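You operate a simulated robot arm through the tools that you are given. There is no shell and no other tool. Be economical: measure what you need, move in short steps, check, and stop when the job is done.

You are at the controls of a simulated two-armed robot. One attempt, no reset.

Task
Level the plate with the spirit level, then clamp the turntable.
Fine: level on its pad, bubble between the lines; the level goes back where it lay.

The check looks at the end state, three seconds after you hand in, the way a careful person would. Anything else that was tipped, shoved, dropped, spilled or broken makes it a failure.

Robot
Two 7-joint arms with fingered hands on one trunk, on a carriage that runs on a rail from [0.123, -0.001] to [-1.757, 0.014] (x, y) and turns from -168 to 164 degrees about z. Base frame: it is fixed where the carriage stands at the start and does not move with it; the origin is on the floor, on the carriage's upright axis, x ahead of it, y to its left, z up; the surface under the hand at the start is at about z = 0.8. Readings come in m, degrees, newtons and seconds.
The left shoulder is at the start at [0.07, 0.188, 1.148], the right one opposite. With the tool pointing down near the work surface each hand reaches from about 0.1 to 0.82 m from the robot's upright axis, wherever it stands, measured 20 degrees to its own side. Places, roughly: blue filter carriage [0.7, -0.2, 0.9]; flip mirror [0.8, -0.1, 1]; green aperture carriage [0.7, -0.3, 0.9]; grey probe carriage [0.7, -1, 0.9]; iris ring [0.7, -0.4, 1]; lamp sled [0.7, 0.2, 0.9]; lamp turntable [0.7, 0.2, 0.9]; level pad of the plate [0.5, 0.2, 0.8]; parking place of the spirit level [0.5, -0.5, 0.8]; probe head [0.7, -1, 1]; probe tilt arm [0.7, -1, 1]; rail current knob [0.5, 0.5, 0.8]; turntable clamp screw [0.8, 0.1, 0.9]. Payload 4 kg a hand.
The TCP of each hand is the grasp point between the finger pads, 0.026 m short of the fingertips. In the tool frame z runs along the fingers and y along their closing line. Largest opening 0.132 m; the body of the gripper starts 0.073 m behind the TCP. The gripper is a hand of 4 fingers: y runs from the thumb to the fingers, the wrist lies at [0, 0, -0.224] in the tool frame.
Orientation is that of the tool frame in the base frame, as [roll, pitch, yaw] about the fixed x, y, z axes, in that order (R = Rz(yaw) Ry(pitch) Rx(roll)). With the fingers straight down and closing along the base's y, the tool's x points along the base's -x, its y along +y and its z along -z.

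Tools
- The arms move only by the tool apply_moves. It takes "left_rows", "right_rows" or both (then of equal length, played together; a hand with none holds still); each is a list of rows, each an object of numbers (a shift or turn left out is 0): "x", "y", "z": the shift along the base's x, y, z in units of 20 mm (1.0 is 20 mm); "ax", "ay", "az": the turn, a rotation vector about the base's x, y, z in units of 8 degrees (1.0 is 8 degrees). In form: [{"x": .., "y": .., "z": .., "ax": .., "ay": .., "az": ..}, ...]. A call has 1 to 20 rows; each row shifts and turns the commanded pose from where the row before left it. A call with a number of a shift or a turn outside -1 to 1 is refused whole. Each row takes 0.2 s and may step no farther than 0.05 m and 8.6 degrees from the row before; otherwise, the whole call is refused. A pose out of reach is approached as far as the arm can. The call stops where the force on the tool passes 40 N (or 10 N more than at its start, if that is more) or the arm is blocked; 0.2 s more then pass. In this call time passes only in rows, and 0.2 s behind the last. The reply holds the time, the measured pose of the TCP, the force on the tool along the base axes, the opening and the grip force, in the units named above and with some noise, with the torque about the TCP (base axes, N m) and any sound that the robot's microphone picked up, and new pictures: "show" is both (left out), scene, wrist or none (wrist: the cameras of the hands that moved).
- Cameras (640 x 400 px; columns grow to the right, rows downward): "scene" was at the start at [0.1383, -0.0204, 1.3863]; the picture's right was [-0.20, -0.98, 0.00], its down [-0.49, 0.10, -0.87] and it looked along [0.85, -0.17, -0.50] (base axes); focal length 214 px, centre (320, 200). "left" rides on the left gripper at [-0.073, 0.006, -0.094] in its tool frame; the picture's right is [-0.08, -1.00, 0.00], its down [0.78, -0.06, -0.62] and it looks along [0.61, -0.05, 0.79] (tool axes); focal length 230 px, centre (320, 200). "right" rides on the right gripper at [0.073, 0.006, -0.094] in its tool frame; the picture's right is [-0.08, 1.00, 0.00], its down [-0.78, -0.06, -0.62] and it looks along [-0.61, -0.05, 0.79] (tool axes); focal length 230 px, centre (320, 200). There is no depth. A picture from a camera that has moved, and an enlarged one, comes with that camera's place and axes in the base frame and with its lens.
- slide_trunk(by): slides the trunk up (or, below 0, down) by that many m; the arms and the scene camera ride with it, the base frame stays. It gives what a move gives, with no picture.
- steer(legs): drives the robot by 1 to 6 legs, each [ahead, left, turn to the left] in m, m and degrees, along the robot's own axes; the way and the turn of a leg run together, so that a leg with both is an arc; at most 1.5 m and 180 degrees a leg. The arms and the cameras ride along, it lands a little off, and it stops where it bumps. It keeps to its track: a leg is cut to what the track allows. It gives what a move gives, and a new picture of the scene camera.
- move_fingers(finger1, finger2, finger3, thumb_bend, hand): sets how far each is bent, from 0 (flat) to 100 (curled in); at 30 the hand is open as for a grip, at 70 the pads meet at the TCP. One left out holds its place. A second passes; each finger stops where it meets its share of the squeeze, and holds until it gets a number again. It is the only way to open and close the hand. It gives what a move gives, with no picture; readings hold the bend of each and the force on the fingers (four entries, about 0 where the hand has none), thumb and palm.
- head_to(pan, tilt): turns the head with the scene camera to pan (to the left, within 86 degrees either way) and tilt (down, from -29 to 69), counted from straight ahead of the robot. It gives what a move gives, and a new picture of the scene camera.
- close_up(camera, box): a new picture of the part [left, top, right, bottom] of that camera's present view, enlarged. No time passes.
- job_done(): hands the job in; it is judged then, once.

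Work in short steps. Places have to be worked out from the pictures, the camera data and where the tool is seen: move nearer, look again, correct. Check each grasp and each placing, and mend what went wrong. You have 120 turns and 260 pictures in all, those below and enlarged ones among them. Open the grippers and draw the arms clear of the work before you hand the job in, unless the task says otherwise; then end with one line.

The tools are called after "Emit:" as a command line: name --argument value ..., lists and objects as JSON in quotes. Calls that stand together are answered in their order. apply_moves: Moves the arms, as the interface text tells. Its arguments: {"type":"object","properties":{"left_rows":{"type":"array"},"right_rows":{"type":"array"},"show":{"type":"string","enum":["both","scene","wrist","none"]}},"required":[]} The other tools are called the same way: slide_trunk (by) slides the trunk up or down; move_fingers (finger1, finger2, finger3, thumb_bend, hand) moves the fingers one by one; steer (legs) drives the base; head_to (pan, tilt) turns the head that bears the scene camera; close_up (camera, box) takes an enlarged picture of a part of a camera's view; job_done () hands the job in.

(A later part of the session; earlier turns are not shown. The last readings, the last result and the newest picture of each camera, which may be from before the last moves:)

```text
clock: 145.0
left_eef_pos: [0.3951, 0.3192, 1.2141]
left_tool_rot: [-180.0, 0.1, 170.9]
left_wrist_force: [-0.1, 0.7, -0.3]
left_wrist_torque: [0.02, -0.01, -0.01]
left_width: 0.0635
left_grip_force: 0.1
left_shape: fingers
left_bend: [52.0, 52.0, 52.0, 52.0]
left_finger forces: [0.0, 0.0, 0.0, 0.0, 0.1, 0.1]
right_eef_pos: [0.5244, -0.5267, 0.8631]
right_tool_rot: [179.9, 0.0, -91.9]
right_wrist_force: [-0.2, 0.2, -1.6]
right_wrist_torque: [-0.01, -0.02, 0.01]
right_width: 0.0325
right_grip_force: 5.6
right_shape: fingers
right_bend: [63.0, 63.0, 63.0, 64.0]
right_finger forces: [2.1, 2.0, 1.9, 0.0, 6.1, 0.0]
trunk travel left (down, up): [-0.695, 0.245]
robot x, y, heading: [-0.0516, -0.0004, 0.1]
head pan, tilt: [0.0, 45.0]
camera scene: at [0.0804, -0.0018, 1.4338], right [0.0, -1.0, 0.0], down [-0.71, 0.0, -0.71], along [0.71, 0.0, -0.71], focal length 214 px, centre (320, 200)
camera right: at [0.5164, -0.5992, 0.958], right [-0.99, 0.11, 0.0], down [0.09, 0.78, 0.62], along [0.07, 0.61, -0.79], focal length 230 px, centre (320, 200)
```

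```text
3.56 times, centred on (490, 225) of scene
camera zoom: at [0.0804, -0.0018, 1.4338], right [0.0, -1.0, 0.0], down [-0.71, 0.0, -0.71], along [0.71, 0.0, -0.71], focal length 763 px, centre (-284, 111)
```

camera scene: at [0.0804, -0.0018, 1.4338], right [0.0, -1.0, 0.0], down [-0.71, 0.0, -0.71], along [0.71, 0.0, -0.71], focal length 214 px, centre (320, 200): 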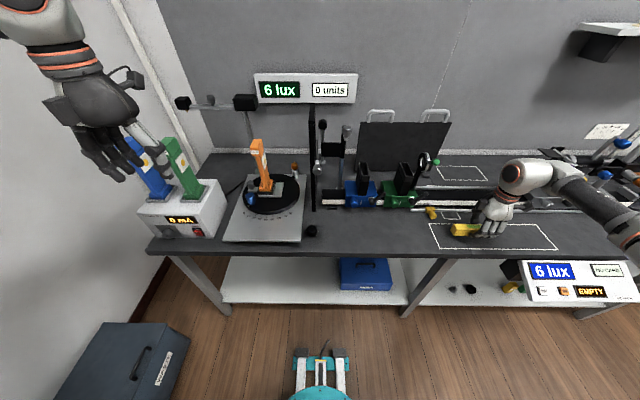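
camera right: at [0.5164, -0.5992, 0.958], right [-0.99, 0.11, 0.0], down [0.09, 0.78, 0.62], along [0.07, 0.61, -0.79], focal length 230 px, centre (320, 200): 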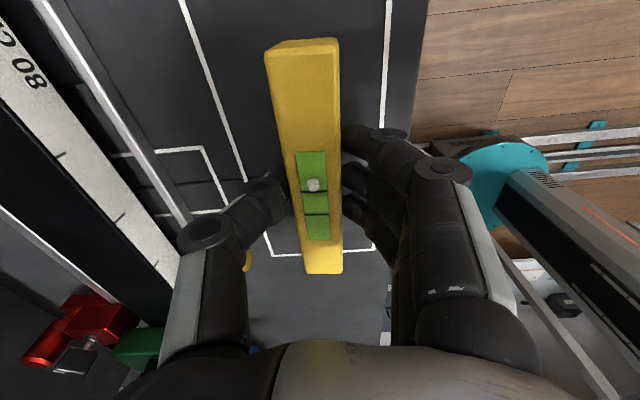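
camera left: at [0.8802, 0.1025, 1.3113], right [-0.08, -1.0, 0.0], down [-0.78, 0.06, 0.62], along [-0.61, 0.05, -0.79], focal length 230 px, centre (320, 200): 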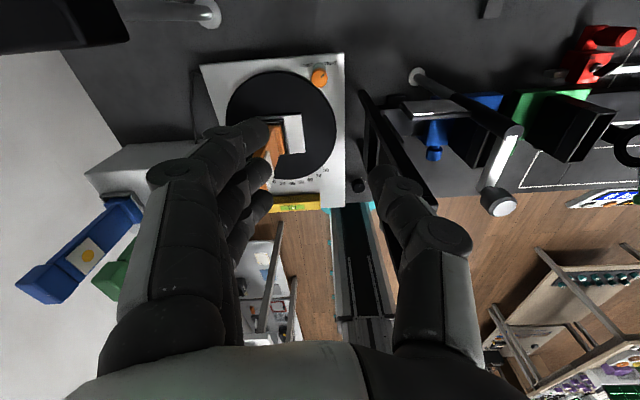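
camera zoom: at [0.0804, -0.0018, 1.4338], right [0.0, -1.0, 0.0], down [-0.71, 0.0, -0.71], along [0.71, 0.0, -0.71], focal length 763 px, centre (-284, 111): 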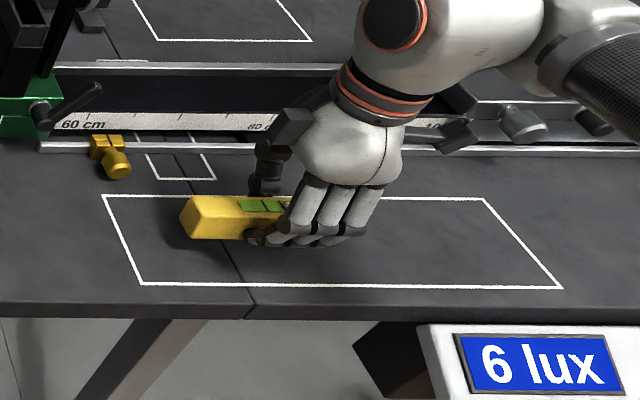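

The held level is slightly tilted because I straightened the hand, so I'll undo that small turn, correct x, and lower gently to contact.

Emit:
apply_moves --right_rows '[{"x": -0.2, "y": 0.07, "ay": -0.075, "ax": 0.04}, {"z": -0.35}, {"z": -0.25}, {"z": -0.2}]' --show "wrist"

Emit:
close_up --camera "scene" --box '[420, 200, 560, 270]'

```text
clock: 146.0
left_eef_pos: [0.3943, 0.32, 1.2126]
left_tool_rot: [180.0, 0.1, 171.0]
left_wrist_force: [0.2, -0.2, 0.3]
left_wrist_torque: [0.0, 0.01, -0.01]
left_width: 0.0634
left_grip_force: 0.1
left_shape: fingers
left_bend: [52.0, 52.0, 52.0, 52.0]
left_finger forces: [0.0, 0.0, 0.0, 0.1, 0.0, 0.1]
right_eef_pos: [0.5181, -0.5237, 0.846]
right_tool_rot: [-179.4, 0.4, -91.9]
right_wrist_force: [0.0, -0.2, -0.9]
right_wrist_torque: [-0.03, -0.02, -0.02]
right_width: 0.0328
right_grip_force: 5.7
right_shape: fingers
right_bend: [63.0, 63.0, 63.0, 64.0]
right_finger forces: [2.0, 1.9, 1.9, 0.0, 6.2, 0.1]
trunk travel left (down, up): [-0.695, 0.245]
robot x, y, heading: [-0.0551, -0.0001, 0.1]
head pan, tilt: [0.0, 45.0]
camera right: at [0.51, -0.5979, 0.9405], right [-0.99, 0.11, -0.01], down [0.08, 0.78, 0.62], along [0.07, 0.62, -0.78], focal length 230 px, centre (320, 200)
```

right: 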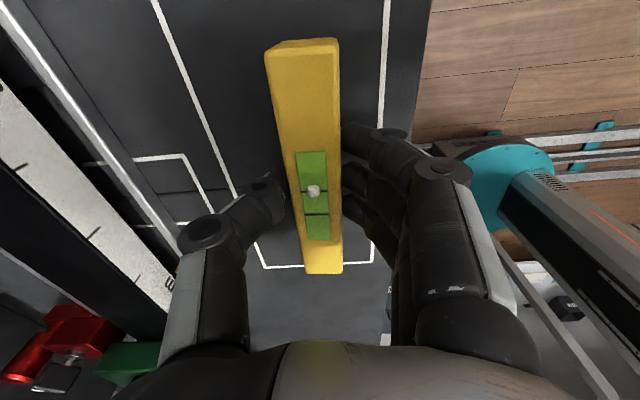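

```text
4.57 times, centred on (490, 235) of scene
camera zoom: at [0.0801, -0.0016, 1.4338], right [0.0, -1.0, 0.0], down [-0.71, 0.0, -0.71], along [0.71, 0.0, -0.71], focal length 980 px, centre (-457, 40)
```

zoom: 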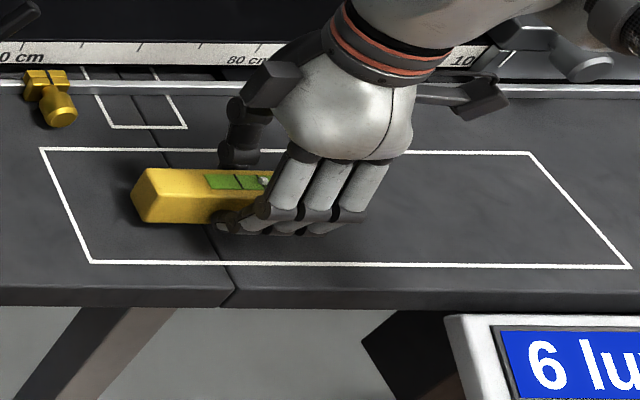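

No contact yet at z 0.846. I'll nudge x by +2 mm and lower in 2–3 mm steps.

Emit:
apply_moves --right_rows '[{"x": 0.1}, {"z": -0.12}, {"z": -0.12}, {}]' --show "none"

```text
clock: 147.0
left_eef_pos: [0.3947, 0.3196, 1.2138]
left_tool_rot: [179.9, 0.2, 170.8]
left_wrist_force: [-1.0, -0.1, -0.4]
left_wrist_torque: [0.02, 0.01, 0.02]
left_width: 0.0634
left_grip_force: 0.0
left_shape: fingers
left_bend: [52.0, 52.0, 52.0, 52.0]
left_finger forces: [0.1, 0.1, 0.1, 0.0, 0.0, 0.1]
right_eef_pos: [0.5212, -0.5236, 0.8426]
right_tool_rot: [-179.5, 0.3, -91.9]
right_wrist_force: [-0.5, 0.7, -1.2]
right_wrist_torque: [-0.02, 0.01, -0.01]
right_width: 0.0327
right_grip_force: 6.5
right_shape: fingers
right_bend: [63.0, 63.0, 63.0, 64.0]
right_finger forces: [2.2, 2.0, 1.9, 0.0, 6.1, 0.0]
trunk travel left (down, up): [-0.695, 0.245]
robot x, y, heading: [-0.0508, -0.0009, 0.2]
head pan, tilt: [0.0, 45.0]
```

Still hanging with no contact force, so I'll lower a few more millimetres.

Emit:
apply_moves --right_rows '[{"z": -0.12}, {"z": -0.12}, {}]' --show "wrist"

```text
clock: 147.8
left_eef_pos: [0.3935, 0.3198, 1.2133]
left_tool_rot: [-180.0, 0.0, 170.9]
left_wrist_force: [-0.3, 0.4, 0.3]
left_wrist_torque: [-0.01, 0.01, 0.01]
left_width: 0.0636
left_grip_force: 0.1
left_shape: fingers
left_bend: [52.0, 52.0, 52.0, 52.0]
left_finger forces: [0.0, 0.0, 0.0, 0.0, 0.0, 0.0]
right_eef_pos: [0.5195, -0.5223, 0.8367]
right_tool_rot: [-179.4, 0.4, -91.9]
right_wrist_force: [0.7, -0.1, 0.5]
right_wrist_torque: [-0.01, -0.02, 0.0]
right_width: 0.0329
right_grip_force: 5.8
right_shape: fingers
right_bend: [63.0, 63.0, 63.0, 64.0]
right_finger forces: [1.9, 2.0, 2.2, 0.0, 6.1, 0.1]
trunk travel left (down, up): [-0.695, 0.245]
robot x, y, heading: [-0.0511, 0.0002, 0.5]
head pan, tilt: [0.0, 45.0]
camera right: at [0.5114, -0.5962, 0.9311], right [-0.99, 0.11, -0.01], down [0.08, 0.78, 0.62], along [0.08, 0.62, -0.78], focal length 230 px, centre (320, 200)
```

right: 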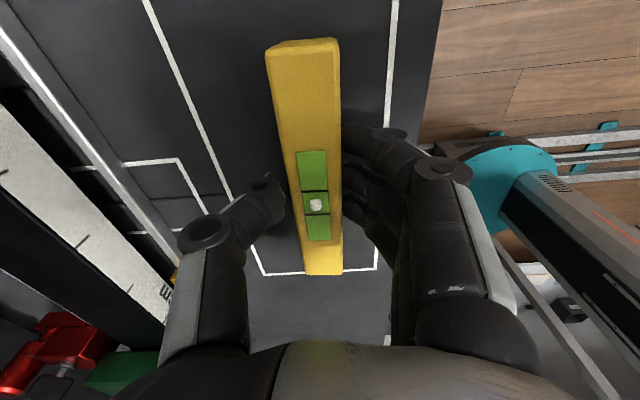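

It has just touched down with the bubble centred. Comparing with the original picture, it sits about 5 mm too far in +x, so I'll lift slightly, shift x -5 mm and y -2 mm, and set it down.

Emit:
apply_moves --right_rows '[{"z": 0.25}, {"x": -0.26, "y": -0.1}, {"z": -0.13}, {"z": -0.13}, {}]' --show "wrist"

```text
clock: 149.0
left_eef_pos: [0.3942, 0.3191, 1.2133]
left_tool_rot: [-180.0, 0.2, 170.9]
left_wrist_force: [-0.4, 0.1, -0.7]
left_wrist_torque: [0.01, -0.02, -0.01]
left_width: 0.0635
left_grip_force: 0.0
left_shape: fingers
left_bend: [52.0, 52.0, 52.0, 52.0]
left_finger forces: [0.0, 0.1, 0.0, 0.0, 0.1, 0.0]
right_eef_pos: [0.5148, -0.5256, 0.8389]
right_tool_rot: [-179.5, 0.4, -91.9]
right_wrist_force: [-0.9, -0.5, -2.1]
right_wrist_torque: [0.0, 0.0, 0.01]
right_width: 0.0327
right_grip_force: 6.4
right_shape: fingers
right_bend: [63.0, 63.0, 63.0, 64.0]
right_finger forces: [2.0, 2.0, 2.2, 0.1, 6.2, 0.1]
trunk travel left (down, up): [-0.695, 0.245]
robot x, y, heading: [-0.0511, 0.0011, 0.2]
head pan, tilt: [0.0, 45.0]
camera right: at [0.5064, -0.5987, 0.9319], right [-0.99, 0.11, -0.01], down [0.08, 0.78, 0.62], along [0.07, 0.62, -0.78], focal length 230 px, centre (320, 200)
```

right: 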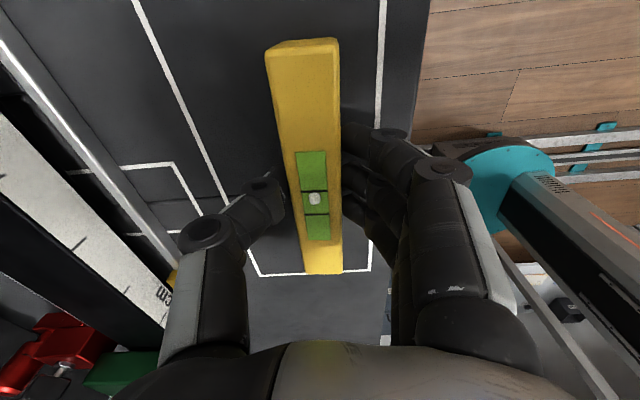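

The position relative to the white frame now matches the original. I'll lower the last 2 mm and open the hand.

Emit:
apply_moves --right_rows '[{"z": -0.12}, {}]' --show "none"

Emit:
move_fingers --hand "right" --finger1 50 --finger2 50 --finger3 50 --thumb_bend 50

Emit:
apply_moves --right_rows '[{"z": 0.5}, {"z": 1}, {"z": 1}, {"z": 1}, {"z": 1}, {"z": 1}, {"z": 1}, {"z": 1}, {"z": 1}, {"z": 1}]'

Emit:
close_up --camera "scene" --box '[420, 200, 560, 270]'

```text
clock: 149.6
left_eef_pos: [0.3945, 0.3204, 1.2127]
left_tool_rot: [180.0, 0.1, 170.8]
left_wrist_force: [0.0, 0.3, -0.3]
left_wrist_torque: [0.02, 0.03, -0.01]
left_width: 0.0634
left_grip_force: 0.1
left_shape: fingers
left_bend: [52.0, 52.0, 52.0, 52.0]
left_finger forces: [0.1, 0.0, 0.1, 0.0, 0.0, 0.1]
right_eef_pos: [0.515, -0.5247, 0.8355]
right_tool_rot: [-179.4, 0.4, -91.9]
right_wrist_force: [-1.0, -0.4, 4.0]
right_wrist_torque: [0.01, -0.06, -0.02]
right_width: 0.0325
right_grip_force: 6.6
right_shape: fingers
right_bend: [63.0, 63.0, 63.0, 64.0]
right_finger forces: [2.4, 2.5, 2.7, 0.0, 6.8, 0.0]
trunk travel left (down, up): [-0.695, 0.245]
robot x, y, heading: [-0.0526, 0.0011, 0.2]
head pan, tilt: [0.0, 45.0]
```

```text
clock: 150.6
left_eef_pos: [0.3958, 0.3203, 1.2134]
left_tool_rot: [-180.0, 0.1, 170.9]
left_wrist_force: [0.3, -0.4, -0.7]
left_wrist_torque: [0.03, 0.04, 0.01]
left_width: 0.0636
left_grip_force: 0.1
left_shape: fingers
left_bend: [52.0, 52.0, 52.0, 52.0]
left_finger forces: [0.0, 0.1, 0.0, 0.1, 0.0, 0.0]
right_eef_pos: [0.5147, -0.5253, 0.8346]
right_tool_rot: [-179.5, 0.3, -92.0]
right_wrist_force: [0.0, 0.8, 0.5]
right_wrist_torque: [-0.02, 0.01, 0.02]
right_width: 0.0696
right_grip_force: 0.0
right_shape: fingers
right_bend: [50.0, 50.0, 50.0, 50.0]
right_finger forces: [0.0, 0.1, 0.0, 0.0, 0.0, 0.1]
trunk travel left (down, up): [-0.695, 0.245]
robot x, y, heading: [-0.0499, 0.0032, 0.2]
head pan, tilt: [0.0, 45.0]
```

```text
clock: 152.8
left_eef_pos: [0.3942, 0.3197, 1.2122]
left_tool_rot: [-180.0, 0.1, 170.9]
left_wrist_force: [0.2, 0.8, -0.2]
left_wrist_torque: [-0.01, -0.02, 0.01]
left_width: 0.0633
left_grip_force: 0.0
left_shape: fingers
left_bend: [52.0, 52.0, 52.0, 52.0]
left_finger forces: [0.1, 0.0, 0.1, 0.0, 0.0, 0.0]
right_eef_pos: [0.5132, -0.5245, 1.0267]
right_tool_rot: [-179.5, 0.4, -91.9]
right_wrist_force: [0.2, -0.5, -0.2]
right_wrist_torque: [0.0, -0.01, 0.02]
right_width: 0.0701
right_grip_force: 0.1
right_shape: fingers
right_bend: [50.0, 50.0, 50.0, 50.0]
right_finger forces: [0.0, 0.1, 0.0, 0.0, 0.1, 0.0]
trunk travel left (down, up): [-0.695, 0.245]
robot x, y, heading: [-0.0502, 0.0012, 0.3]
head pan, tilt: [0.0, 45.0]
camera scene: at [0.0798, -0.0009, 1.4338], right [0.0, -1.0, 0.0], down [-0.71, 0.0, -0.71], along [0.71, 0.0, -0.71], focal length 214 px, centre (320, 200)
camera right: at [0.5045, -0.5975, 1.1198], right [-0.99, 0.11, -0.01], down [0.08, 0.78, 0.62], along [0.07, 0.62, -0.78], focal length 230 px, centre (320, 200)
```

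scene: 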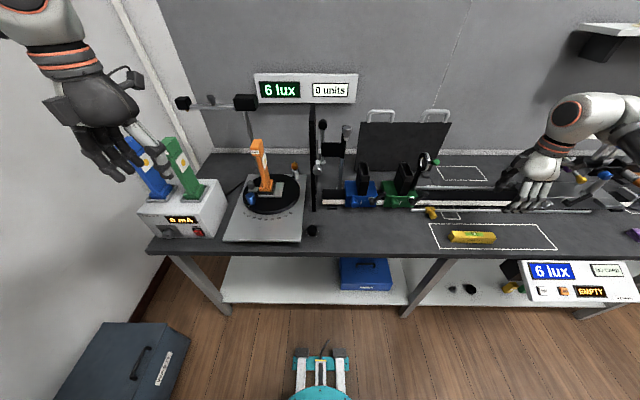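
right: 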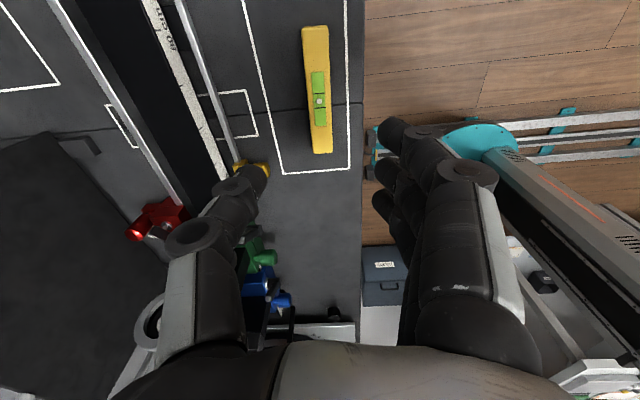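

```text
4.57 times, centred on (490, 235) of scene
camera zoom: at [0.0798, -0.0009, 1.4338], right [0.0, -1.0, 0.0], down [-0.71, 0.0, -0.71], along [0.71, 0.0, -0.71], focal length 980 px, centre (-457, 40)
```

zoom: 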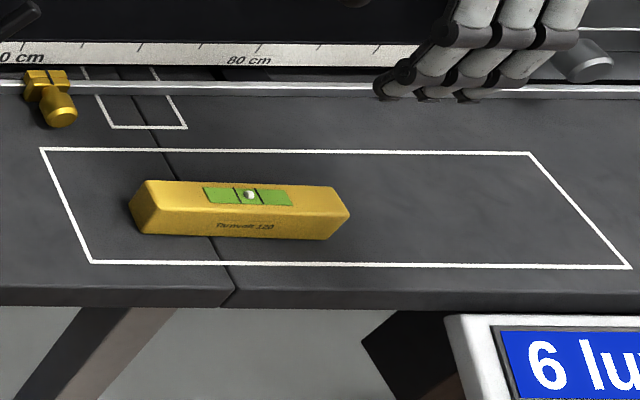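

The level is back in its frame with the bubble centred. I'll retract the right arm, open both hands and return to the starting viewpoint to compare the scene.

Emit:
apply_moves --right_rows '[{"z": 1}, {"z": 1}, {"z": 1}, {"z": 1}, {"z": 1}, {"z": 1}, {"z": 1}, {"x": -1, "z": 0.5}, {"x": -1, "z": 0.5}, {"x": -1, "z": 0.5}, {"x": -1}, {"x": -1}, {"x": -1}]' --show "none"

Emit:
move_fingers --hand "right" --finger1 30 --finger2 30 --finger3 30 --thumb_bend 30

Emit:
apply_moves --left_rows '[{"z": 1, "x": -0.5}, {"z": 1, "x": -0.5}, {"z": 1, "x": -0.5}, {"z": 1, "x": -0.5}, {"z": 1, "x": -0.5}]' --show "none"

Emit:
move_fingers --hand "left" --finger1 30 --finger2 30 --finger3 30 --thumb_bend 30

Emit:
steer --legs '[[0.05, 0, 0]]'

Emit:
slide_trunk --by -0.07

Emit:
head_to --pan -11.6 --tilt 30.1

Emit:
close_up --camera "scene" --box '[140, 180, 300, 350]'

Emit:
close_up --camera "scene" --box '[390, 230, 550, 330]'

```text
clock: 155.6
left_eef_pos: [0.3937, 0.3213, 1.2137]
left_tool_rot: [-179.9, 0.1, 171.1]
left_wrist_force: [-0.4, 0.3, 0.5]
left_wrist_torque: [-0.02, -0.02, 0.01]
left_width: 0.0636
left_grip_force: 0.0
left_shape: fingers
left_bend: [52.0, 52.0, 52.0, 52.0]
left_finger forces: [0.0, 0.0, 0.0, 0.0, 0.1, 0.0]
right_eef_pos: [0.3946, -0.5241, 1.1971]
right_tool_rot: [-179.4, 0.3, -91.8]
right_wrist_force: [0.7, -0.1, -0.1]
right_wrist_torque: [-0.02, -0.04, 0.0]
right_width: 0.0702
right_grip_force: 0.0
right_shape: fingers
right_bend: [50.0, 50.0, 50.0, 50.0]
right_finger forces: [0.0, 0.1, 0.0, 0.0, 0.0, 0.0]
trunk travel left (down, up): [-0.695, 0.245]
robot x, y, heading: [-0.05, 0.0021, -0.0]
head pan, tilt: [0.0, 45.0]
```

```text
clock: 156.6
left_eef_pos: [0.3941, 0.3212, 1.2132]
left_tool_rot: [-180.0, 0.2, 170.9]
left_wrist_force: [-0.6, -0.2, 0.0]
left_wrist_torque: [0.01, 0.01, -0.02]
left_width: 0.0638
left_grip_force: 0.0
left_shape: fingers
left_bend: [52.0, 52.0, 52.0, 52.0]
left_finger forces: [0.1, 0.0, 0.1, 0.0, 0.0, 0.0]
right_eef_pos: [0.3965, -0.5241, 1.1958]
right_tool_rot: [-179.5, 0.3, -92.0]
right_wrist_force: [0.1, -0.3, 0.0]
right_wrist_torque: [0.01, 0.04, 0.01]
right_width: 0.1358
right_grip_force: 0.0
right_shape: fingers
right_bend: [30.0, 30.0, 30.0, 30.0]
right_finger forces: [0.1, 0.1, 0.1, 0.1, 0.0, 0.0]
trunk travel left (down, up): [-0.695, 0.245]
robot x, y, heading: [-0.0506, 0.0027, 0.4]
head pan, tilt: [0.0, 45.0]
```

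```text
clock: 157.8
left_eef_pos: [0.344, 0.3186, 1.3126]
left_tool_rot: [-180.0, 0.0, 170.9]
left_wrist_force: [-0.1, 0.4, -0.5]
left_wrist_torque: [0.0, 0.0, 0.01]
left_width: 0.0636
left_grip_force: 0.1
left_shape: fingers
left_bend: [52.0, 52.0, 52.0, 52.0]
left_finger forces: [0.0, 0.0, 0.0, 0.1, 0.0, 0.1]
right_eef_pos: [0.3953, -0.5244, 1.1959]
right_tool_rot: [-179.5, 0.3, -91.9]
right_wrist_force: [0.7, -0.2, 0.2]
right_wrist_torque: [0.01, 0.02, -0.02]
right_width: 0.1356
right_grip_force: 0.1
right_shape: fingers
right_bend: [30.0, 30.0, 30.0, 30.0]
right_finger forces: [0.1, 0.0, 0.0, 0.0, 0.1, 0.1]
trunk travel left (down, up): [-0.695, 0.245]
robot x, y, heading: [-0.0506, -0.0018, 0.2]
head pan, tilt: [0.0, 45.0]
```

```text
clock: 158.8
left_eef_pos: [0.3447, 0.3181, 1.3131]
left_tool_rot: [179.9, 0.1, 170.9]
left_wrist_force: [0.5, 0.2, -0.3]
left_wrist_torque: [-0.02, 0.04, 0.0]
left_width: 0.1359
left_grip_force: 0.1
left_shape: fingers
left_bend: [30.0, 30.0, 30.0, 30.0]
left_finger forces: [0.0, 0.0, 0.0, 0.0, 0.1, 0.0]
right_eef_pos: [0.3951, -0.5232, 1.1966]
right_tool_rot: [-179.6, 0.3, -91.8]
right_wrist_force: [0.0, -0.1, -0.2]
right_wrist_torque: [0.01, -0.03, 0.01]
right_width: 0.1356
right_grip_force: 0.1
right_shape: fingers
right_bend: [30.0, 30.0, 30.0, 30.0]
right_finger forces: [0.1, 0.1, 0.1, 0.0, 0.0, 0.0]
trunk travel left (down, up): [-0.695, 0.245]
robot x, y, heading: [-0.052, -0.0003, 0.4]
head pan, tilt: [0.0, 45.0]
```

```text
clock: 159.7
left_eef_pos: [0.3902, 0.3188, 1.3147]
left_tool_rot: [-180.0, 0.3, 170.9]
left_wrist_force: [-0.4, 0.5, 0.1]
left_wrist_torque: [0.02, -0.03, 0.03]
left_width: 0.1359
left_grip_force: 0.1
left_shape: fingers
left_bend: [30.0, 30.0, 30.0, 30.0]
left_finger forces: [0.0, 0.1, 0.0, 0.0, 0.1, 0.0]
right_eef_pos: [0.4409, -0.5245, 1.1982]
right_tool_rot: [-179.2, 0.3, -91.9]
right_wrist_force: [-1.3, -0.4, -0.1]
right_wrist_torque: [0.0, 0.03, 0.0]
right_width: 0.1359
right_grip_force: 0.0
right_shape: fingers
right_bend: [30.0, 30.0, 30.0, 30.0]
right_finger forces: [0.1, 0.0, 0.0, 0.0, 0.0, 0.0]
trunk travel left (down, up): [-0.695, 0.245]
robot x, y, heading: [-0.0021, -0.0001, 0.2]
head pan, tilt: [0.0, 45.0]
camera scene: at [0.1248, -0.0016, 1.4345], right [0.0, -1.0, 0.0], down [-0.7, 0.0, -0.71], along [0.71, 0.0, -0.7], focal length 214 px, centre (320, 200)
```

scene: 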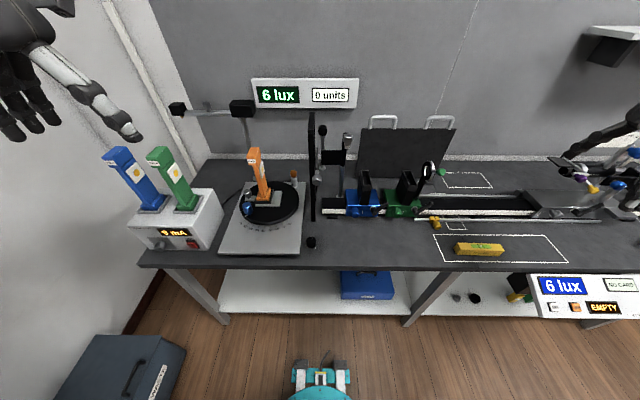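

```text
clock: 160.8
left_eef_pos: [0.3928, 0.3174, 1.2435]
left_tool_rot: [180.0, 0.1, 171.0]
left_wrist_force: [-0.3, 0.6, -0.5]
left_wrist_torque: [0.03, 0.01, 0.03]
left_width: 0.1356
left_grip_force: 0.1
left_shape: fingers
left_bend: [30.0, 30.0, 30.0, 30.0]
left_finger forces: [0.1, 0.0, 0.1, 0.0, 0.1, 0.0]
right_eef_pos: [0.445, -0.5247, 1.1263]
right_tool_rot: [-179.4, 0.3, -92.0]
right_wrist_force: [1.2, 0.6, -0.2]
right_wrist_torque: [0.0, 0.0, 0.05]
right_width: 0.136
right_grip_force: 0.2
right_shape: fingers
right_bend: [30.0, 30.0, 30.0, 30.0]
right_finger forces: [0.0, 0.0, 0.0, 0.1, 0.0, 0.0]
trunk travel left (down, up): [-0.625, 0.315]
robot x, y, heading: [-0.0006, 0.0035, 0.2]
head pan, tilt: [0.0, 45.0]
```

```text
clock: 161.6
left_eef_pos: [0.3954, 0.318, 1.2428]
left_tool_rot: [-179.9, 0.2, 171.0]
left_wrist_force: [-0.5, -0.4, -0.6]
left_wrist_torque: [-0.03, 0.01, -0.01]
left_width: 0.1356
left_grip_force: 0.0
left_shape: fingers
left_bend: [30.0, 30.0, 30.0, 30.0]
left_finger forces: [0.0, 0.1, 0.0, 0.0, 0.0, 0.0]
right_eef_pos: [0.4443, -0.5256, 1.1256]
right_tool_rot: [-179.5, 0.3, -92.0]
right_wrist_force: [-0.5, 0.2, -0.9]
right_wrist_torque: [0.02, 0.02, -0.05]
right_width: 0.1358
right_grip_force: 0.1
right_shape: fingers
right_bend: [30.0, 30.0, 30.0, 30.0]
right_finger forces: [0.1, 0.1, 0.0, 0.0, 0.0, 0.1]
trunk travel left (down, up): [-0.625, 0.315]
robot x, y, heading: [-0.0018, 0.0019, 0.2]
head pan, tilt: [-11.6, 30.1]
camera scene: at [0.1373, -0.0198, 1.3862], right [-0.2, -0.98, 0.0], down [-0.49, 0.1, -0.86], along [0.85, -0.17, -0.5], focal length 214 px, centre (320, 200)
```

scene: 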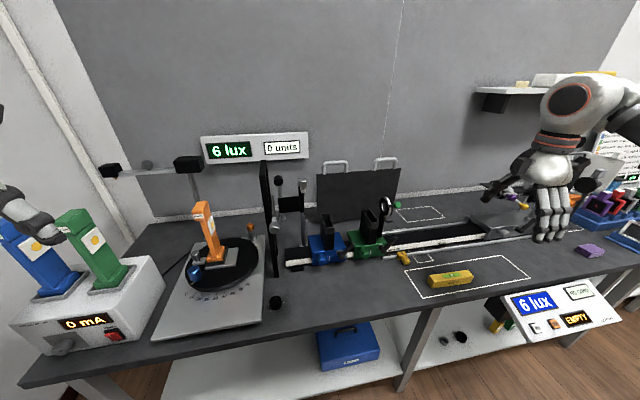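

```text
2.35 times, centred on (220, 265) of scene
camera zoom: at [0.1373, -0.0198, 1.3862], right [-0.2, -0.98, 0.0], down [-0.49, 0.1, -0.86], along [0.85, -0.17, -0.5], focal length 505 px, centre (555, 47)
```

zoom: 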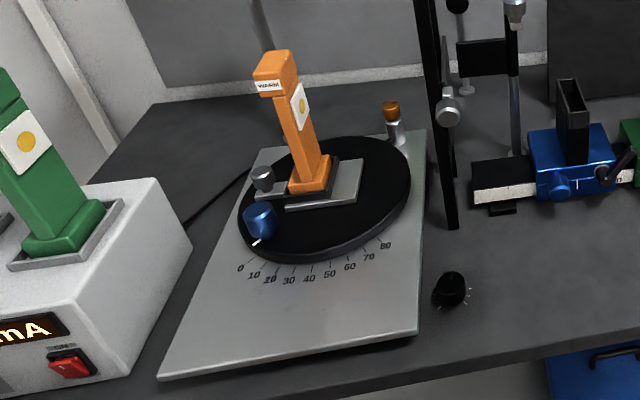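

```text
4.00 times, centred on (470, 280) of scene
camera zoom: at [0.1373, -0.0198, 1.3862], right [-0.2, -0.98, 0.0], down [-0.49, 0.1, -0.86], along [0.85, -0.17, -0.5], focal length 858 px, centre (-280, -120)
```

zoom: 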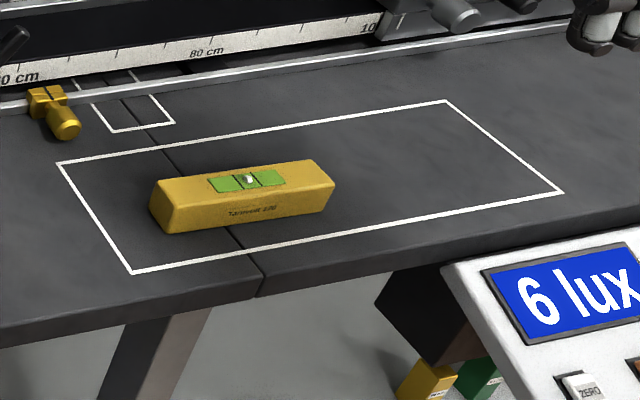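

Nearly all matches the start, but the silver lever knob beside the dark upright frame seems lower than in the first picture (435,37 then, 449,113 now). I'll look closely.

Emit:
close_up --camera "scene" --box '[240, 140, 330, 280]'

Emit:
head_to --pan 12 --tilt 45

Emit:
close_up --camera "scene" --box '[220, 80, 460, 300]'

```text
2.86 times, centred on (285, 210) of scene
camera zoom: at [0.1373, -0.0198, 1.3862], right [-0.2, -0.98, 0.0], down [-0.49, 0.1, -0.86], along [0.85, -0.17, -0.5], focal length 613 px, centre (420, 171)
```

zoom: 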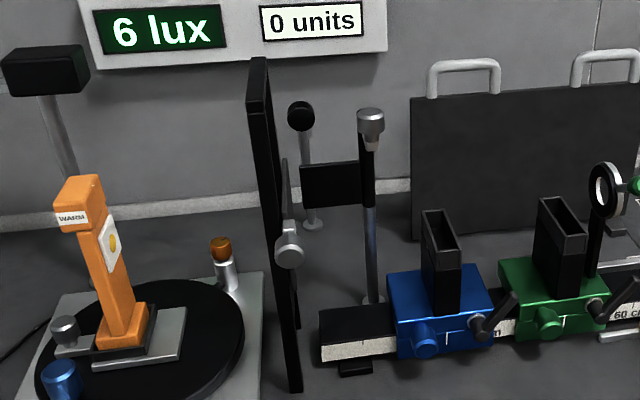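

```text
clock: 162.5
left_eef_pos: [0.3946, 0.3167, 1.2431]
left_tool_rot: [-179.9, 0.1, 171.0]
left_wrist_force: [-0.6, 0.7, 0.0]
left_wrist_torque: [0.0, 0.0, 0.03]
left_width: 0.1357
left_grip_force: 0.0
left_shape: fingers
left_bend: [30.0, 30.0, 30.0, 30.0]
left_finger forces: [0.1, 0.1, 0.0, 0.1, 0.0, 0.0]
right_eef_pos: [0.445, -0.5254, 1.1254]
right_tool_rot: [-179.5, 0.4, -91.9]
right_wrist_force: [0.4, -0.8, 1.2]
right_wrist_torque: [0.01, 0.0, -0.03]
right_width: 0.1355
right_grip_force: 0.1
right_shape: fingers
right_bend: [30.0, 30.0, 30.0, 30.0]
right_finger forces: [0.1, 0.0, 0.0, 0.0, 0.0, 0.1]
trunk travel left (down, up): [-0.625, 0.315]
robot x, y, heading: [-0.0019, 0.0005, 0.1]
head pan, tilt: [12.0, 45.0]
camera scene: at [0.128, 0.015, 1.3639], right [0.21, -0.98, 0.0], down [-0.69, -0.15, -0.71], along [0.69, 0.15, -0.71], focal length 214 px, centre (320, 200)
```

scene: 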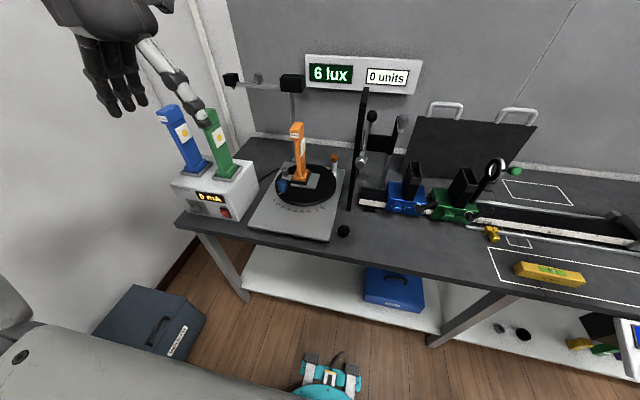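

```text
1.82 times, centred on (340, 190) of scene
camera zoom: at [0.128, 0.015, 1.3639], right [0.21, -0.98, 0.0], down [-0.69, -0.15, -0.71], along [0.69, 0.15, -0.71], focal length 390 px, centre (284, 218)
```

zoom: 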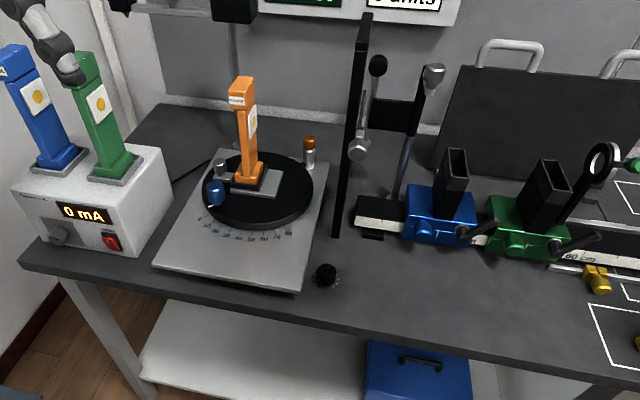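

The silver lever knob sat at about (0.605, 0.01, 1.14) at the start and is now near (0.61, 0.01, 1.04), so my right wrist must have pushed it down during the first knob approach. I'll return both hands to their start poses and compare with the first pictures.

Emit:
apply_moves --left_rows '[{"x": 0.99, "y": -0.627, "z": -0.1, "az": 0.086}, {"x": 0.99, "y": -0.627, "z": -0.1, "az": 0.086}, {"x": 0.99, "y": -0.627, "z": -0.2, "az": 0.086}, {"x": 0.99, "y": -0.627, "z": -0.3, "az": 0.086}, {"x": 0.99, "y": -0.627, "z": -0.3, "az": 0.086}, {"x": 0.99, "y": -0.627, "z": -0.3, "az": 0.086}, {"x": 0.99, "y": -0.627, "z": -0.3, "az": 0.086}, {"x": 0.99, "y": -0.627, "z": -0.3, "az": 0.086}, {"x": 0.99, "y": -0.627, "z": -0.3, "az": 0.086}, {"x": 0.99, "y": -0.627, "z": -0.3, "az": 0.086}, {"x": 0.99, "y": -0.627, "z": -0.5, "az": 0.086}, {"x": 0.99, "y": -0.627, "z": -0.5, "az": 0.086}, {"x": 0.99, "y": -0.627, "z": -0.5, "az": 0.086}]' --right_rows '[{"x": 0, "y": 0.775, "z": 0.8, "az": -0.846}, {"x": 0, "y": 0.775, "z": 0.8, "az": -0.846}, {"x": 0, "y": 0.775, "z": 0.8, "az": -0.846}, {"x": 0.6, "y": 0.775, "z": 0.8, "az": -0.846}, {"x": 0.6, "y": 0.775, "z": 0.63, "az": -0.846}, {"x": 0.6, "y": 0.775, "az": -0.846}, {"x": 0.6, "y": 0.775, "az": -0.846}, {"x": 0.6, "y": 0.775, "az": -0.846}, {"x": 0.6, "y": 0.775, "az": -0.846}, {"x": 0.6, "y": 0.775, "az": -0.846}, {"x": 0.6, "y": 0.775, "az": -0.846}, {"x": 0.6, "y": 0.775, "az": -0.846}, {"x": 0.67, "y": 0.775, "az": -0.846}]' --show "both"

```text
clock: 165.3
left_eef_pos: [0.6542, 0.1539, 1.1623]
left_tool_rot: [-179.9, -0.1, 179.9]
left_wrist_force: [-0.4, -0.4, 0.6]
left_wrist_torque: [0.01, 0.0, -0.01]
left_width: 0.1355
left_grip_force: 0.1
left_shape: fingers
left_bend: [30.0, 30.0, 30.0, 30.0]
left_finger forces: [0.0, 0.1, 0.0, 0.0, 0.0, 0.0]
right_eef_pos: [0.5691, -0.3209, 1.2009]
right_tool_rot: [-179.5, 0.2, 180.0]
right_wrist_force: [0.8, -0.3, 0.2]
right_wrist_torque: [-0.04, 0.04, 0.04]
right_width: 0.1358
right_grip_force: 0.0
right_shape: fingers
right_bend: [30.0, 30.0, 30.0, 30.0]
right_finger forces: [0.0, 0.1, 0.0, 0.1, 0.0, 0.0]
trunk travel left (down, up): [-0.625, 0.315]
robot x, y, heading: [-0.0041, 0.0027, 0.2]
head pan, tilt: [12.0, 45.0]
camera scene: at [0.1298, 0.0151, 1.3636], right [0.21, -0.98, 0.0], down [-0.69, -0.15, -0.71], along [0.69, 0.15, -0.71], focal length 214 px, centre (320, 200)
camera right: at [0.4959, -0.3157, 1.2943], right [0.08, 1.0, -0.01], down [0.78, -0.06, 0.62], along [0.62, -0.05, -0.78], focal length 230 px, centre (320, 200)
camera left: at [0.7267, 0.1602, 1.2561], right [0.08, -1.0, 0.0], down [-0.79, -0.06, 0.62], along [-0.61, -0.05, -0.79], focal length 230 px, centre (320, 200)
```

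scene: 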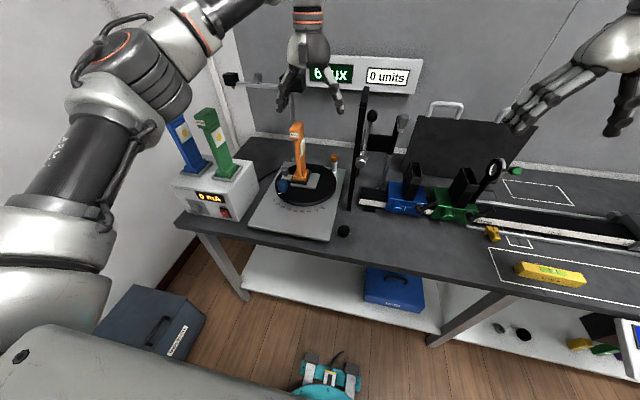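
right: 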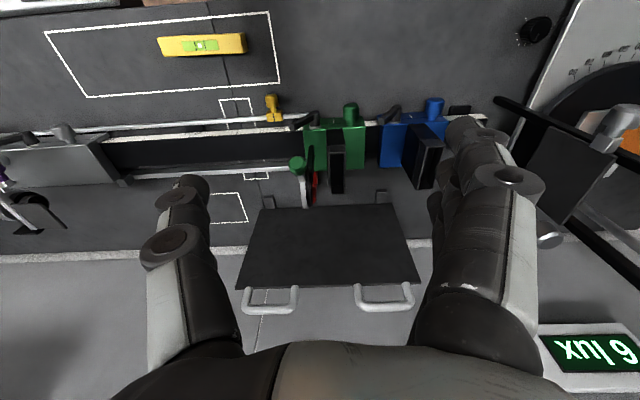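
left: 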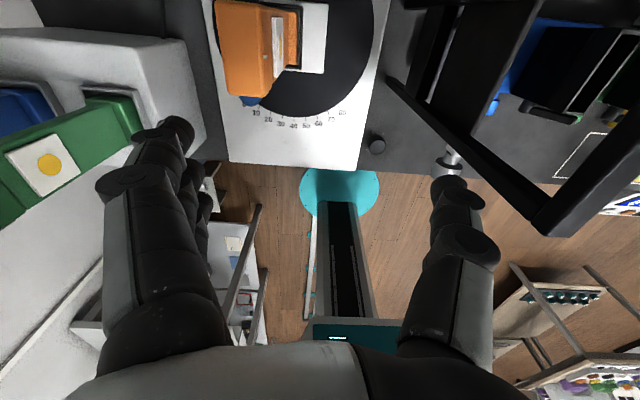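

The first pictures show a dark plate filling the frame's upper part; now it hangs lower with its knob, so I knocked it down. I'll look closely at the mechanism before restoring it.

Emit:
close_up --camera "left" --box '[380, 0, 640, 240]'

Emit:
close_up --camera "right" --box '[480, 70, 640, 260]'

Emit:
close_up --camera "scene" --box '[335, 75, 425, 225]'

```text
1.67 times, centred on (510, 120) of left
camera zoom: at [0.7267, 0.1602, 1.2561], right [0.08, -1.0, 0.0], down [-0.79, -0.06, 0.62], along [-0.61, -0.05, -0.79], focal length 384 px, centre (3, 333)
```

zoom: 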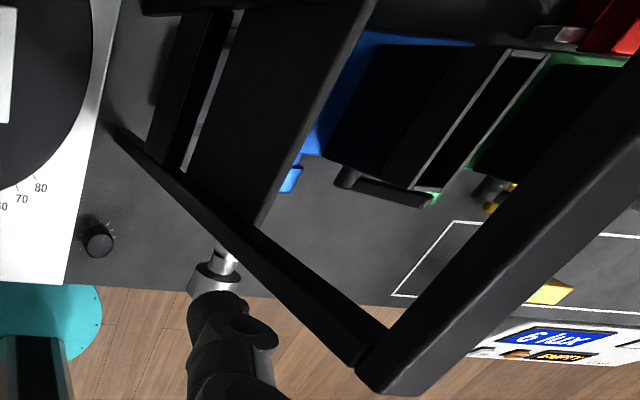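

```text
2.11 times, centred on (560, 165) of right
camera zoom: at [0.4959, -0.3157, 1.2943], right [0.08, 1.0, -0.01], down [0.78, -0.06, 0.62], along [0.62, -0.05, -0.78], focal length 484 px, centre (-185, 274)
```

zoom: 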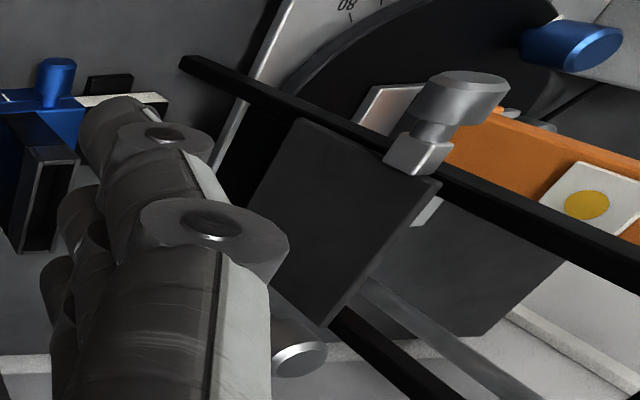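

```text
2.67 times, centred on (380, 150) of scene
camera zoom: at [0.1298, 0.0151, 1.3636], right [0.21, -0.98, 0.0], down [-0.69, -0.15, -0.71], along [0.69, 0.15, -0.71], focal length 572 px, centre (160, 333)
```

zoom: 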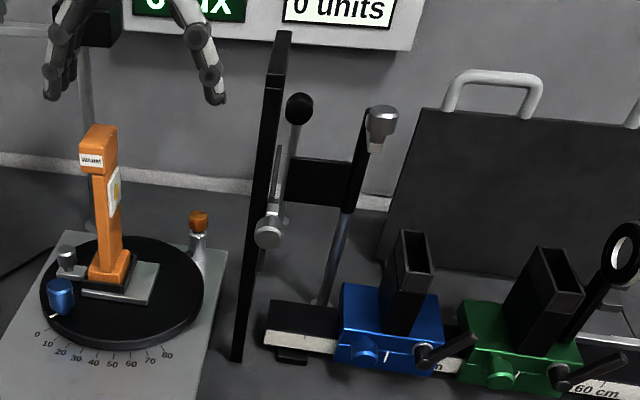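

It's a vertically sliding plate in the portal frame, with a silver knob at its front edge; it was pushed down about 0.105 m (knob z ≈ 1.138 → 1.033). I'll move the left arm away, raise the trunk, and bring the right hand high above the knob to lift it back.

Emit:
apply_moves --left_rows '[{"z": 1}, {"z": 1, "x": -0.5}, {"x": -1, "y": 0.6, "z": 0.5}, {"x": -1, "y": 0.6}, {"x": -1, "y": 0.6}, {"x": -1, "y": 0.6}, {"x": -1, "y": 0.6}, {"x": -1, "y": 0.6}, {"x": -1, "y": 0.6}, {"x": -1, "y": 0.6}, {"x": -1, "y": 0.6}, {"x": -1, "y": 0.6}, {"x": -1, "y": 0.6}]' --show "none"

Emit:
slide_trunk --by 0.1

Emit:
move_fingers --hand "right" --finger1 50 --finger2 50 --finger3 50 --thumb_bend 50

Emit:
apply_moves --right_rows '[{"y": 1, "z": 0.2, "x": -0.2}, {"y": 1, "x": -0.2}, {"y": 1, "x": -0.2}, {"y": 1}, {"y": 1}, {"y": 1}, {"y": 1}, {"y": 1}, {"y": 1}, {"y": 1}, {"y": 1}, {"y": 1}, {"y": 1}, {"y": 1}, {"y": 1}, {"y": 1}, {"y": 0.55}]'

Emit:
head_to --pan -5 --tilt 35

```text
clock: 168.1
left_eef_pos: [0.4209, 0.2885, 1.216]
left_tool_rot: [-179.9, 0.1, 179.9]
left_wrist_force: [-1.3, 0.1, -0.2]
left_wrist_torque: [0.0, -0.01, -0.02]
left_width: 0.136
left_grip_force: 0.1
left_shape: fingers
left_bend: [30.0, 30.0, 30.0, 30.0]
left_finger forces: [0.0, 0.0, 0.0, 0.0, 0.1, 0.1]
right_eef_pos: [0.5668, -0.3216, 1.2024]
right_tool_rot: [-179.4, 0.4, -180.0]
right_wrist_force: [0.0, 1.1, -0.2]
right_wrist_torque: [0.0, 0.01, -0.06]
right_width: 0.1359
right_grip_force: 0.1
right_shape: fingers
right_bend: [30.0, 30.0, 30.0, 30.0]
right_finger forces: [0.1, 0.0, 0.0, 0.1, 0.0, 0.0]
trunk travel left (down, up): [-0.625, 0.315]
robot x, y, heading: [0.0031, 0.0007, -0.0]
head pan, tilt: [12.0, 45.0]
```

```text
clock: 169.4
left_eef_pos: [0.4218, 0.2877, 1.3147]
left_tool_rot: [180.0, 0.1, 180.0]
left_wrist_force: [-0.1, -0.2, 0.0]
left_wrist_torque: [0.04, 0.01, 0.0]
left_width: 0.1357
left_grip_force: 0.1
left_shape: fingers
left_bend: [30.0, 30.0, 30.0, 30.0]
left_finger forces: [0.1, 0.0, 0.1, 0.1, 0.1, 0.0]
right_eef_pos: [0.5683, -0.3221, 1.3012]
right_tool_rot: [-179.5, 0.3, -179.9]
right_wrist_force: [-0.3, -0.2, 0.0]
right_wrist_torque: [-0.01, -0.03, 0.0]
right_width: 0.1357
right_grip_force: 0.0
right_shape: fingers
right_bend: [30.0, 30.0, 30.0, 30.0]
right_finger forces: [0.1, 0.0, 0.1, 0.0, 0.0, 0.0]
trunk travel left (down, up): [-0.725, 0.215]
robot x, y, heading: [-0.0009, -0.0039, 0.1]
head pan, tilt: [12.0, 45.0]
```

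```text
clock: 170.4
left_eef_pos: [0.4223, 0.2877, 1.3154]
left_tool_rot: [180.0, 0.1, 179.9]
left_wrist_force: [-0.9, -0.3, -0.3]
left_wrist_torque: [0.0, -0.02, 0.01]
left_width: 0.1356
left_grip_force: 0.0
left_shape: fingers
left_bend: [30.0, 30.0, 30.0, 30.0]
left_finger forces: [0.1, 0.1, 0.0, 0.0, 0.0, 0.0]
right_eef_pos: [0.5669, -0.3228, 1.302]
right_tool_rot: [-179.5, 0.3, -179.9]
right_wrist_force: [0.5, 0.7, 0.5]
right_wrist_torque: [0.0, -0.04, -0.01]
right_width: 0.0715
right_grip_force: 0.1
right_shape: fingers
right_bend: [50.0, 50.0, 50.0, 50.0]
right_finger forces: [0.0, 0.0, 0.0, 0.0, 0.0, 0.0]
trunk travel left (down, up): [-0.725, 0.215]
robot x, y, heading: [-0.0011, 0.0015, 0.5]
head pan, tilt: [12.0, 45.0]
```

```text
clock: 174.0
left_eef_pos: [0.4225, 0.2879, 1.3145]
left_tool_rot: [-179.9, 0.2, 179.9]
left_wrist_force: [0.3, 0.4, 0.2]
left_wrist_torque: [0.02, 0.0, 0.0]
left_width: 0.1357
left_grip_force: 0.1
left_shape: fingers
left_bend: [30.0, 30.0, 30.0, 30.0]
left_finger forces: [0.1, 0.0, 0.0, 0.0, 0.1, 0.0]
right_eef_pos: [0.556, 0.0085, 1.305]
right_tool_rot: [-179.5, 0.4, -179.9]
right_wrist_force: [0.6, 0.0, 0.5]
right_wrist_torque: [-0.03, 0.01, 0.0]
right_width: 0.0714
right_grip_force: 0.0
right_shape: fingers
right_bend: [50.0, 50.0, 50.0, 50.0]
right_finger forces: [0.1, 0.0, 0.1, 0.0, 0.0, 0.0]
trunk travel left (down, up): [-0.725, 0.215]
robot x, y, heading: [-0.0018, 0.0003, 0.1]
head pan, tilt: [12.0, 45.0]
camera scene: at [0.128, 0.0154, 1.4638], right [0.21, -0.98, 0.0], down [-0.69, -0.15, -0.71], along [0.69, 0.15, -0.71], focal length 214 px, centre (320, 200)
camera right: at [0.4831, 0.0152, 1.3983], right [0.08, 1.0, -0.01], down [0.78, -0.05, 0.62], along [0.62, -0.05, -0.78], focal length 230 px, centre (320, 200)
```

scene: 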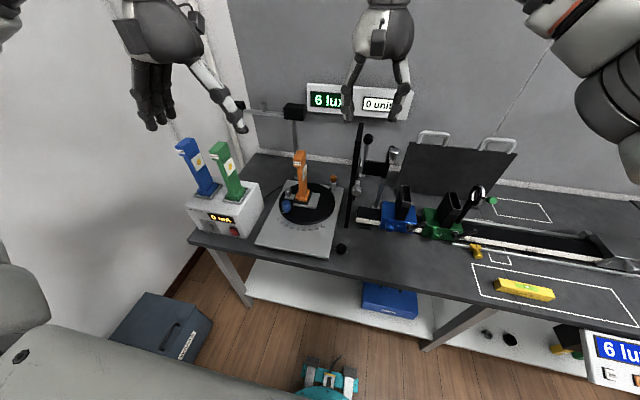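
right: 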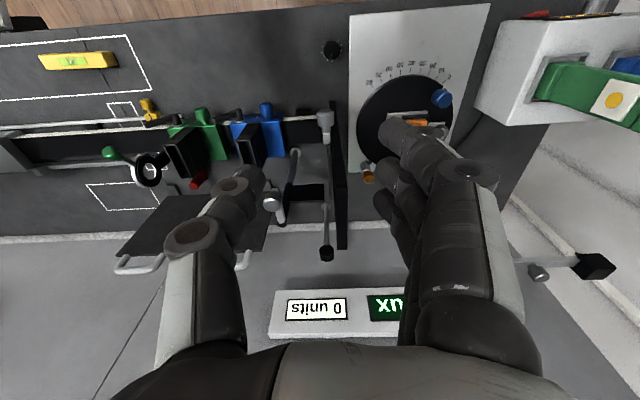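

```text
clock: 174.8
left_eef_pos: [0.4224, 0.2878, 1.3157]
left_tool_rot: [-179.9, 0.2, 179.8]
left_wrist_force: [0.1, 0.6, 0.3]
left_wrist_torque: [0.01, 0.02, 0.02]
left_width: 0.1355
left_grip_force: 0.1
left_shape: fingers
left_bend: [30.0, 30.0, 30.0, 30.0]
left_finger forces: [0.0, 0.0, 0.0, 0.1, 0.0, 0.0]
right_eef_pos: [0.5565, 0.008, 1.3051]
right_tool_rot: [-179.5, 0.2, -179.9]
right_wrist_force: [0.2, 0.3, 0.2]
right_wrist_torque: [0.01, -0.01, -0.02]
right_width: 0.0714
right_grip_force: 0.0
right_shape: fingers
right_bend: [50.0, 50.0, 50.0, 50.0]
right_finger forces: [0.0, 0.0, 0.0, 0.0, 0.0, 0.0]
trunk travel left (down, up): [-0.725, 0.215]
robot x, y, heading: [-0.0012, 0.0041, 0.2]
head pan, tilt: [-5.0, 35.0]
camera scene: at [0.1363, -0.0094, 1.4786], right [-0.08, -1.0, 0.0], down [-0.57, 0.05, -0.82], along [0.82, -0.07, -0.57], focal length 214 px, centre (320, 200)
```

scene: 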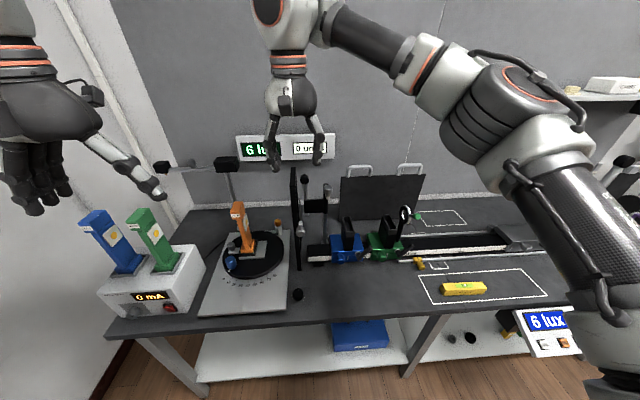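

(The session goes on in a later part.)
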